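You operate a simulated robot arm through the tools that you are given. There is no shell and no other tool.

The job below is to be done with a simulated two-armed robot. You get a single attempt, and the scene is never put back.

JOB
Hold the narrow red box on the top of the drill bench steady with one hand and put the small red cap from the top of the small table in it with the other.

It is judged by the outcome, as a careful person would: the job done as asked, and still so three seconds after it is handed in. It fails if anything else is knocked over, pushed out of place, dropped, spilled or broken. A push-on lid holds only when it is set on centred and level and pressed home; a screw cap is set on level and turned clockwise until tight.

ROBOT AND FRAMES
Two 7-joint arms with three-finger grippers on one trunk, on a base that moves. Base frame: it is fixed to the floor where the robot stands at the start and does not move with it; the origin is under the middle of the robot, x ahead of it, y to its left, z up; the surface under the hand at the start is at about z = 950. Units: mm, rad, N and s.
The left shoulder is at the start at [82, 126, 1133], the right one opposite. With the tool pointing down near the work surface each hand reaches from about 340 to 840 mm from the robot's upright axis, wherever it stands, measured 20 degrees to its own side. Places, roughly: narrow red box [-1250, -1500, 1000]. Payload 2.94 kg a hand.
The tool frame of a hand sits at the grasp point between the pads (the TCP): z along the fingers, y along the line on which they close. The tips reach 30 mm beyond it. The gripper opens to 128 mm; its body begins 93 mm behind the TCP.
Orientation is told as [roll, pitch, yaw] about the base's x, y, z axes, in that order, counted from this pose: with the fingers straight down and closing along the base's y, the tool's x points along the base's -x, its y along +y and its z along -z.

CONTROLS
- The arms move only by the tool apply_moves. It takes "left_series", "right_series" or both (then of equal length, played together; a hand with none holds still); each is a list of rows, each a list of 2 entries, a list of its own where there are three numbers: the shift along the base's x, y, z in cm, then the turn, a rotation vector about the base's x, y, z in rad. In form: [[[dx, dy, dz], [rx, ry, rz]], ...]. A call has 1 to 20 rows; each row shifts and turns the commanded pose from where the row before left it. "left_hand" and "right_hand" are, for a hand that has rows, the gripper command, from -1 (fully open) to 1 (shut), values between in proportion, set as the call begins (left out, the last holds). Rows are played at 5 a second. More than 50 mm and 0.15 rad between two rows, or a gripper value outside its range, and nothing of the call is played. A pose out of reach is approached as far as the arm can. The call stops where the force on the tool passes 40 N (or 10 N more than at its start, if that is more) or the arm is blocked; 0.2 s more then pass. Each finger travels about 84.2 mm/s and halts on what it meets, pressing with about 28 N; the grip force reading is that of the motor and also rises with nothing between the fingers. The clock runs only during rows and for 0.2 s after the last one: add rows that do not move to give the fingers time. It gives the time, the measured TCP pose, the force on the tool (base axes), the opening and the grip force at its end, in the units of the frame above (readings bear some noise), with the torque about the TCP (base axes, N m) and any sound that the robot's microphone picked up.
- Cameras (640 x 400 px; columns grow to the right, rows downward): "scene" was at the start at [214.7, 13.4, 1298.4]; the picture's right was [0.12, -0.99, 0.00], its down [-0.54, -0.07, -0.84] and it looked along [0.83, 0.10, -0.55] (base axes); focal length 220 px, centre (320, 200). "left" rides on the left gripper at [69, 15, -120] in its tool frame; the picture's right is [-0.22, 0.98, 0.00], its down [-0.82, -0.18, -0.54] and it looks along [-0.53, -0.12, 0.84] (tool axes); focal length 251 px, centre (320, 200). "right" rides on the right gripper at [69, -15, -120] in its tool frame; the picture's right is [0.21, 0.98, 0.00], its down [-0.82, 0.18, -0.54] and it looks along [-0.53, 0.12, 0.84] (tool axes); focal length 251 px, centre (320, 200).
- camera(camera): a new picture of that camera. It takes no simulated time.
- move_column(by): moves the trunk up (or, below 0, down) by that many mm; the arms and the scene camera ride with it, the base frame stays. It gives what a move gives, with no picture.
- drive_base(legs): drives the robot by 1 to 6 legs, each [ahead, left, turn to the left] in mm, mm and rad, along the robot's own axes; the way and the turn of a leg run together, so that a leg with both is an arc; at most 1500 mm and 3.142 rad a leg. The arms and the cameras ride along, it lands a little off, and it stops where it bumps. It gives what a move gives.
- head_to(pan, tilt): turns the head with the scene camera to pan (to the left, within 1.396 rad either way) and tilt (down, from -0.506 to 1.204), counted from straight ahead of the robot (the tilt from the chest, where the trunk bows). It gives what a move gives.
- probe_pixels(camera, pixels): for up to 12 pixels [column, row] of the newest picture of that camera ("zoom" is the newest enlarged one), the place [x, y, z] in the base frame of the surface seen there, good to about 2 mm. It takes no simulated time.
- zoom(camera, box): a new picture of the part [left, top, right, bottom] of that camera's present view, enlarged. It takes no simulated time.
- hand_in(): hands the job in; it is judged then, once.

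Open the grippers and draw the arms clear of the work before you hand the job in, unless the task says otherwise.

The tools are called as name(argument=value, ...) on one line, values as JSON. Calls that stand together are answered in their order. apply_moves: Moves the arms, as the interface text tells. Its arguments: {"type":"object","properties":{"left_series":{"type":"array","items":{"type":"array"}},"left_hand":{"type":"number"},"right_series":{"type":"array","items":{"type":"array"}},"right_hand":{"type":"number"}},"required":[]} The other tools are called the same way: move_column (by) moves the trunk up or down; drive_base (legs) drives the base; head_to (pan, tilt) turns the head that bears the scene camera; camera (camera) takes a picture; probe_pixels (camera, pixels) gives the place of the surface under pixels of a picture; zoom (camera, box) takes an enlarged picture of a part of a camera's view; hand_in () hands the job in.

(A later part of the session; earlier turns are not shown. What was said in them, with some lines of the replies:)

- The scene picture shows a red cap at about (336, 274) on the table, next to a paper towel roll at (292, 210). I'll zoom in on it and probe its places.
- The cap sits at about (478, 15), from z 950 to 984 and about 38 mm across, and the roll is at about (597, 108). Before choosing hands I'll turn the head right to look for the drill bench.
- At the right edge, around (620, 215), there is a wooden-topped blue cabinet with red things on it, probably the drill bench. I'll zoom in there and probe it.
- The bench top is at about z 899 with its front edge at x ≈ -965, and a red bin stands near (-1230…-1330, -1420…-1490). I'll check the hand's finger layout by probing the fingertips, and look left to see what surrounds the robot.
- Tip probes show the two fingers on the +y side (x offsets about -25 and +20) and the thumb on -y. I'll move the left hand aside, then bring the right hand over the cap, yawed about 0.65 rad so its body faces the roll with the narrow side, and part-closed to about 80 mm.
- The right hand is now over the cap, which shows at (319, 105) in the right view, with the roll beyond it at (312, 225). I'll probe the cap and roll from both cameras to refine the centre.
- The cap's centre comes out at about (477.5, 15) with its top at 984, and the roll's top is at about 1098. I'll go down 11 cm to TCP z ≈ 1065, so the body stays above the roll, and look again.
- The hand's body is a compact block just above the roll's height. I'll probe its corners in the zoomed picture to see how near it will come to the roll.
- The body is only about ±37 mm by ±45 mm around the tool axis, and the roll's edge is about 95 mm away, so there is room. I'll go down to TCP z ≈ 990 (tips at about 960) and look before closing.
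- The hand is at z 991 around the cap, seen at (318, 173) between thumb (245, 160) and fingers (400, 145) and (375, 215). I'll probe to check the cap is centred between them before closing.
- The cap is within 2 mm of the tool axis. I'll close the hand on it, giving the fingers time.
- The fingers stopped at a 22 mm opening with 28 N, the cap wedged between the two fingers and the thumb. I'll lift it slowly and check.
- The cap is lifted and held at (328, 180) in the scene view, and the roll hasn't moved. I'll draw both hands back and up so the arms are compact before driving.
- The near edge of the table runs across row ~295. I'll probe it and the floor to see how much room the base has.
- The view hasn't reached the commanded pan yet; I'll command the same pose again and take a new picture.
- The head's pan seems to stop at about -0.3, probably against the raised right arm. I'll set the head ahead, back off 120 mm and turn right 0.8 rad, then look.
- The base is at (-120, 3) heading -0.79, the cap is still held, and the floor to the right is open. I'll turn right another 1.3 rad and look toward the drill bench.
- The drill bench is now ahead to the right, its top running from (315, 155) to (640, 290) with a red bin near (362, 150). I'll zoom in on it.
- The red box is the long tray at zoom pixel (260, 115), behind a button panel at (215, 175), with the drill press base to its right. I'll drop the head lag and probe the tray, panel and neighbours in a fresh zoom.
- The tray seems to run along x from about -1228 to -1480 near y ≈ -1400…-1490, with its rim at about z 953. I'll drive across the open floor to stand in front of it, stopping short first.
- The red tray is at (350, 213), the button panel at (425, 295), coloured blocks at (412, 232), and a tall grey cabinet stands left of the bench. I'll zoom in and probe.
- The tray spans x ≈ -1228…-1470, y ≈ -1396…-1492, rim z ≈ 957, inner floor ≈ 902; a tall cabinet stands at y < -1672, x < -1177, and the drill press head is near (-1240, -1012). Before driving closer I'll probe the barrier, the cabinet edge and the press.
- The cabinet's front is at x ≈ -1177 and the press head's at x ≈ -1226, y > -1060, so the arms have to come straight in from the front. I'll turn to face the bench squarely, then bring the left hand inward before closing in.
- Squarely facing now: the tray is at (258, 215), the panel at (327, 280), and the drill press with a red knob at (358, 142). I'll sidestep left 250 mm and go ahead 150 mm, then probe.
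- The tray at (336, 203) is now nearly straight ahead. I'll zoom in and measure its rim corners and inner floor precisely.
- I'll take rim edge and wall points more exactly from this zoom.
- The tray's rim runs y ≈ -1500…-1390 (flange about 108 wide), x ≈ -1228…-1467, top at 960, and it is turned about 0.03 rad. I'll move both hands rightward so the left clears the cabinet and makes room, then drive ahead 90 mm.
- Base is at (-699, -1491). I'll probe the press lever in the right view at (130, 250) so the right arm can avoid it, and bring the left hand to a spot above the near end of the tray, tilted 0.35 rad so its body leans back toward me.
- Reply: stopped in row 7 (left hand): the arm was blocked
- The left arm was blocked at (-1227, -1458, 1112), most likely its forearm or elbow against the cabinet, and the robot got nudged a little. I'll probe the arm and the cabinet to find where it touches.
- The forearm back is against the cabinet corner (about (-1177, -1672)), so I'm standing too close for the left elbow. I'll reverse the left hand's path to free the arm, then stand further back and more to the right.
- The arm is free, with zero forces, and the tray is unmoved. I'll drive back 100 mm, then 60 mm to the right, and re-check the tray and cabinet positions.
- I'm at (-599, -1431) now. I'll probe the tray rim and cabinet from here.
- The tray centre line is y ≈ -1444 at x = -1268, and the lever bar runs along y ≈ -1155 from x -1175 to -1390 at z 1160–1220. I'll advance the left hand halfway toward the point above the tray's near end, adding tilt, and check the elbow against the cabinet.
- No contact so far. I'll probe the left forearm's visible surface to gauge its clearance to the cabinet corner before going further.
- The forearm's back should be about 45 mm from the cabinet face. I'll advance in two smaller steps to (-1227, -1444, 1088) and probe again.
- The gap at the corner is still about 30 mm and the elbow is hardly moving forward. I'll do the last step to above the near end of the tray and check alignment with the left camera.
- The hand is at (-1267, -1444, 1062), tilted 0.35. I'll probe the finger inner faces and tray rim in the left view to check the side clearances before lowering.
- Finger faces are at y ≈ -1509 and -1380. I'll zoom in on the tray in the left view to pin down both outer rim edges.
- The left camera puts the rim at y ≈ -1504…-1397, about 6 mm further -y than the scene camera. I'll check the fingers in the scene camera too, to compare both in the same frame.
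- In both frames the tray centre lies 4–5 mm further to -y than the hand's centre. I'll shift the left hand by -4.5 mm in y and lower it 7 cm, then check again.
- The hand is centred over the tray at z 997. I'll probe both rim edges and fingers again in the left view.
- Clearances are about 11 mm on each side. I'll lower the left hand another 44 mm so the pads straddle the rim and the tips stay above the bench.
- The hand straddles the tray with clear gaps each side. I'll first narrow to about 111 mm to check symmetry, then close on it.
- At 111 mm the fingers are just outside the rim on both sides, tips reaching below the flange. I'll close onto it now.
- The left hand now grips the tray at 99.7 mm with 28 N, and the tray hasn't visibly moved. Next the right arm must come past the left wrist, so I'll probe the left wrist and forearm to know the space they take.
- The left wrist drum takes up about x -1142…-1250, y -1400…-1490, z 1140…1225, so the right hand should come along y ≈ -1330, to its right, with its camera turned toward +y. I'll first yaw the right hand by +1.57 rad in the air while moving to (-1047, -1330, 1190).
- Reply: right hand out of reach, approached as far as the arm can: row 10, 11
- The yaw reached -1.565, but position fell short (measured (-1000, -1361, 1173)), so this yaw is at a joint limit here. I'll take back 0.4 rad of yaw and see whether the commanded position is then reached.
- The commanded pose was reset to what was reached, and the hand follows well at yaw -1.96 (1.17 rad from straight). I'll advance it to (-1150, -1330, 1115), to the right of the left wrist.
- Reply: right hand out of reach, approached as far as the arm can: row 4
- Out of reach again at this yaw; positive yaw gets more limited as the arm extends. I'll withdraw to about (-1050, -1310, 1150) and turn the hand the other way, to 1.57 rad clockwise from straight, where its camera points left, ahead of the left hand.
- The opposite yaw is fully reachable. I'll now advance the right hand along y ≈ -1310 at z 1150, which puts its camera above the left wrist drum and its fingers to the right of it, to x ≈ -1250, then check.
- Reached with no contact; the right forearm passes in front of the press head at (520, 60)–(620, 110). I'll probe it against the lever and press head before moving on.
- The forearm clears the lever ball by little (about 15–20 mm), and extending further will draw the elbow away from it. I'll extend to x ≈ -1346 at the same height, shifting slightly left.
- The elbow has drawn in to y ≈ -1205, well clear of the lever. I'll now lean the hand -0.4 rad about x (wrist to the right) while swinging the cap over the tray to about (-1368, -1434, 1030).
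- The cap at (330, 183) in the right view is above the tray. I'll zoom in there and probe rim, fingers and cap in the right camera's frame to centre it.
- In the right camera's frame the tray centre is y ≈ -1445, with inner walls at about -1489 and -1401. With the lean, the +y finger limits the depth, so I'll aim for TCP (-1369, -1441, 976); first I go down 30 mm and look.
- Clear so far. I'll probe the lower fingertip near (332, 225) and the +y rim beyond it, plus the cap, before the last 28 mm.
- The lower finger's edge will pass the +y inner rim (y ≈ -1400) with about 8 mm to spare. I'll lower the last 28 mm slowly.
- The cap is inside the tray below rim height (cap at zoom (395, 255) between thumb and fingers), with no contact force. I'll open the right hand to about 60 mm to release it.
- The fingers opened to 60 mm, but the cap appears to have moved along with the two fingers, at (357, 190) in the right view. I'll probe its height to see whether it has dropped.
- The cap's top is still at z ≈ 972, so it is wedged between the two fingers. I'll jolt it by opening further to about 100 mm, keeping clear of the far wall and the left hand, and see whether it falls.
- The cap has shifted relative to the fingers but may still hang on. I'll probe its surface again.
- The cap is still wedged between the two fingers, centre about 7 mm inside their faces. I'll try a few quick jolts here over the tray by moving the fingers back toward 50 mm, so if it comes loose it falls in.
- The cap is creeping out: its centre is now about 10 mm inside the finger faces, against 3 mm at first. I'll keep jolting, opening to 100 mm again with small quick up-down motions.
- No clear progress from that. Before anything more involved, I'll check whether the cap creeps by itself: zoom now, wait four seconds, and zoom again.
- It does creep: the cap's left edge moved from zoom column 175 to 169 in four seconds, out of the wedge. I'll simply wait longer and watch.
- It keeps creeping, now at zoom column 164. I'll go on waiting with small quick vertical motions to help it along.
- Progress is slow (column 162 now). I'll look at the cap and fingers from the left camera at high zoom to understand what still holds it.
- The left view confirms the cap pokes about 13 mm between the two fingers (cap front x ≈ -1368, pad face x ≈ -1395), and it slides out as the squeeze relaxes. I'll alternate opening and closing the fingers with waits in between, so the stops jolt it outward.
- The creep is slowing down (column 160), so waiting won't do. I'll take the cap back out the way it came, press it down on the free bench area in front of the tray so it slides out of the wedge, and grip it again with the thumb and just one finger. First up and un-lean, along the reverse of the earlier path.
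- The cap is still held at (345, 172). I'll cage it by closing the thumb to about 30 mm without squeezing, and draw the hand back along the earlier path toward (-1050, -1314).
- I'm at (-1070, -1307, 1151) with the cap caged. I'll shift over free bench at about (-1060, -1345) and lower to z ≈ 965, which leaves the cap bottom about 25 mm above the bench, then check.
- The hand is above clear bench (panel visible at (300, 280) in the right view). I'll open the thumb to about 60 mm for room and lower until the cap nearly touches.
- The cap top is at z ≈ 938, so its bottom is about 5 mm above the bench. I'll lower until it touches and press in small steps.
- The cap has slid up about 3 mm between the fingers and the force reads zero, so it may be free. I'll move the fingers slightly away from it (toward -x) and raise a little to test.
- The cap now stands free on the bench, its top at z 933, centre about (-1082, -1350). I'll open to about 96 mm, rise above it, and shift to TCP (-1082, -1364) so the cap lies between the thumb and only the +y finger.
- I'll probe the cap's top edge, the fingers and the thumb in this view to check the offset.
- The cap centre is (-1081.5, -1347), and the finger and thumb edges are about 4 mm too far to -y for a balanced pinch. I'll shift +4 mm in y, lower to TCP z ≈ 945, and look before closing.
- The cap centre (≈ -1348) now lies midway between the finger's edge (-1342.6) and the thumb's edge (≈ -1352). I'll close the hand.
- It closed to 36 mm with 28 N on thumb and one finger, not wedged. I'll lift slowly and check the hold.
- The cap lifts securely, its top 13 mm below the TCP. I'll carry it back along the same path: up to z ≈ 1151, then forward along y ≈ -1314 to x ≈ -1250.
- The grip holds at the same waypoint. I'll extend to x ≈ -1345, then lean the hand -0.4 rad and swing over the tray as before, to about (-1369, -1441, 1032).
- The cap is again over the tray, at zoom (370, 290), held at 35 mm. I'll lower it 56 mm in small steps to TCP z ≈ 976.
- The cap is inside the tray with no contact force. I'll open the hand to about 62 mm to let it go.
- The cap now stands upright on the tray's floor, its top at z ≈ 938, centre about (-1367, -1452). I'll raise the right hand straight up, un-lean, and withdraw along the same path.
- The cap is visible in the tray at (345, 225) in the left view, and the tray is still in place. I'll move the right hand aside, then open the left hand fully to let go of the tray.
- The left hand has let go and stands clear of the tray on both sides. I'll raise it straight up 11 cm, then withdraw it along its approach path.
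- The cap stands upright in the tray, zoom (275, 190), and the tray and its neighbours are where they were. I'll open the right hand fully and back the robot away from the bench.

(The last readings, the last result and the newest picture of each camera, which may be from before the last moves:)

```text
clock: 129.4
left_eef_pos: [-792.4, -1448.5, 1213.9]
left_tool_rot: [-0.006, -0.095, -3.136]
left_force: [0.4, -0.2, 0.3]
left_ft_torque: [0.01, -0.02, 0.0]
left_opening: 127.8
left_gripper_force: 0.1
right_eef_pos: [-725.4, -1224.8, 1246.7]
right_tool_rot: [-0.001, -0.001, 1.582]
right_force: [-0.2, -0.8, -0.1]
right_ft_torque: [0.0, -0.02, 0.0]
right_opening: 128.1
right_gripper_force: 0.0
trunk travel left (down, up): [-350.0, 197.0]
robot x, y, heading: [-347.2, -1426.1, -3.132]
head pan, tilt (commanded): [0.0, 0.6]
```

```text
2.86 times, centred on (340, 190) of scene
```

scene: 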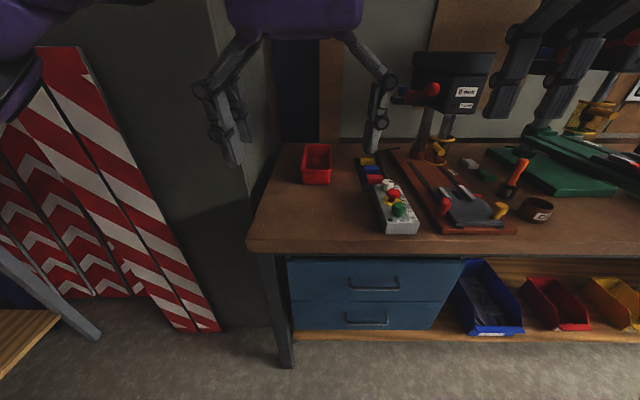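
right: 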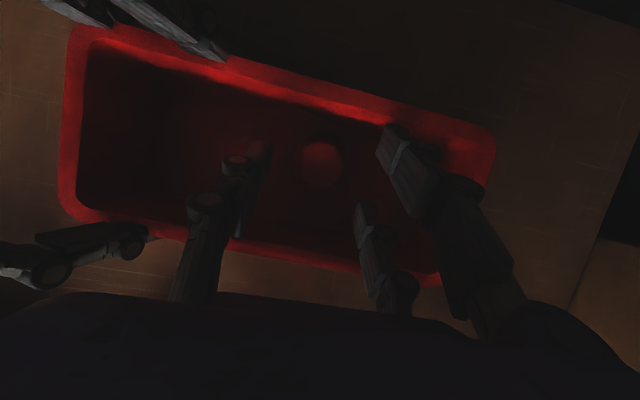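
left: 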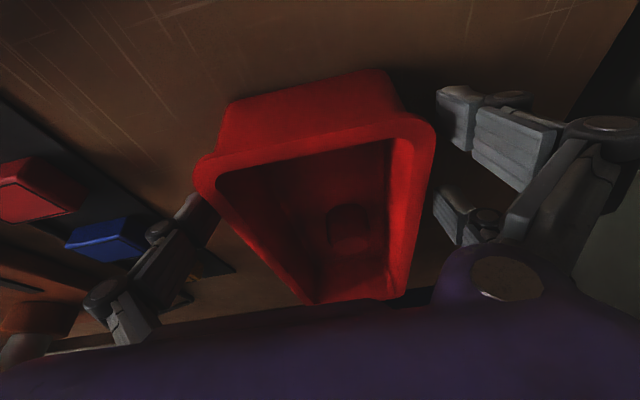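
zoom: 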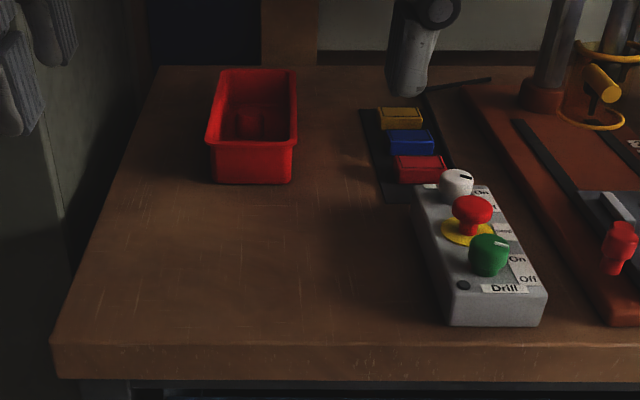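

The tray stands where it was with the cap in it (zoom (250, 122)), the rest of the bench is undisturbed, and both hands are open and clear. I'm handing the job in.

hand_in()

```text
The job is handed in.
```

The small red cap is standing upright inside the narrow red box on the drill bench, and the job is handed in. The left hand held the box while the right hand put the cap in. I then opened both hands and backed the robot away from the bench. The last pictures show the box and everything around it undisturbed.

Three things happened along the way:

- **Cabinet contact:** On the first approach the left forearm touched the tall cabinet beside the bench and stopped. I backed off and stood further away. I saw no sign the cabinet moved.
- **Stuck cap:** On the first try the cap stayed wedged between two fingers and would not drop. I set it down on clear bench in front of the box, gripped it again and put it in.
- **Grip on the box:** The left hand kept its grip on the box throughout, including while I re-gripped the cap.
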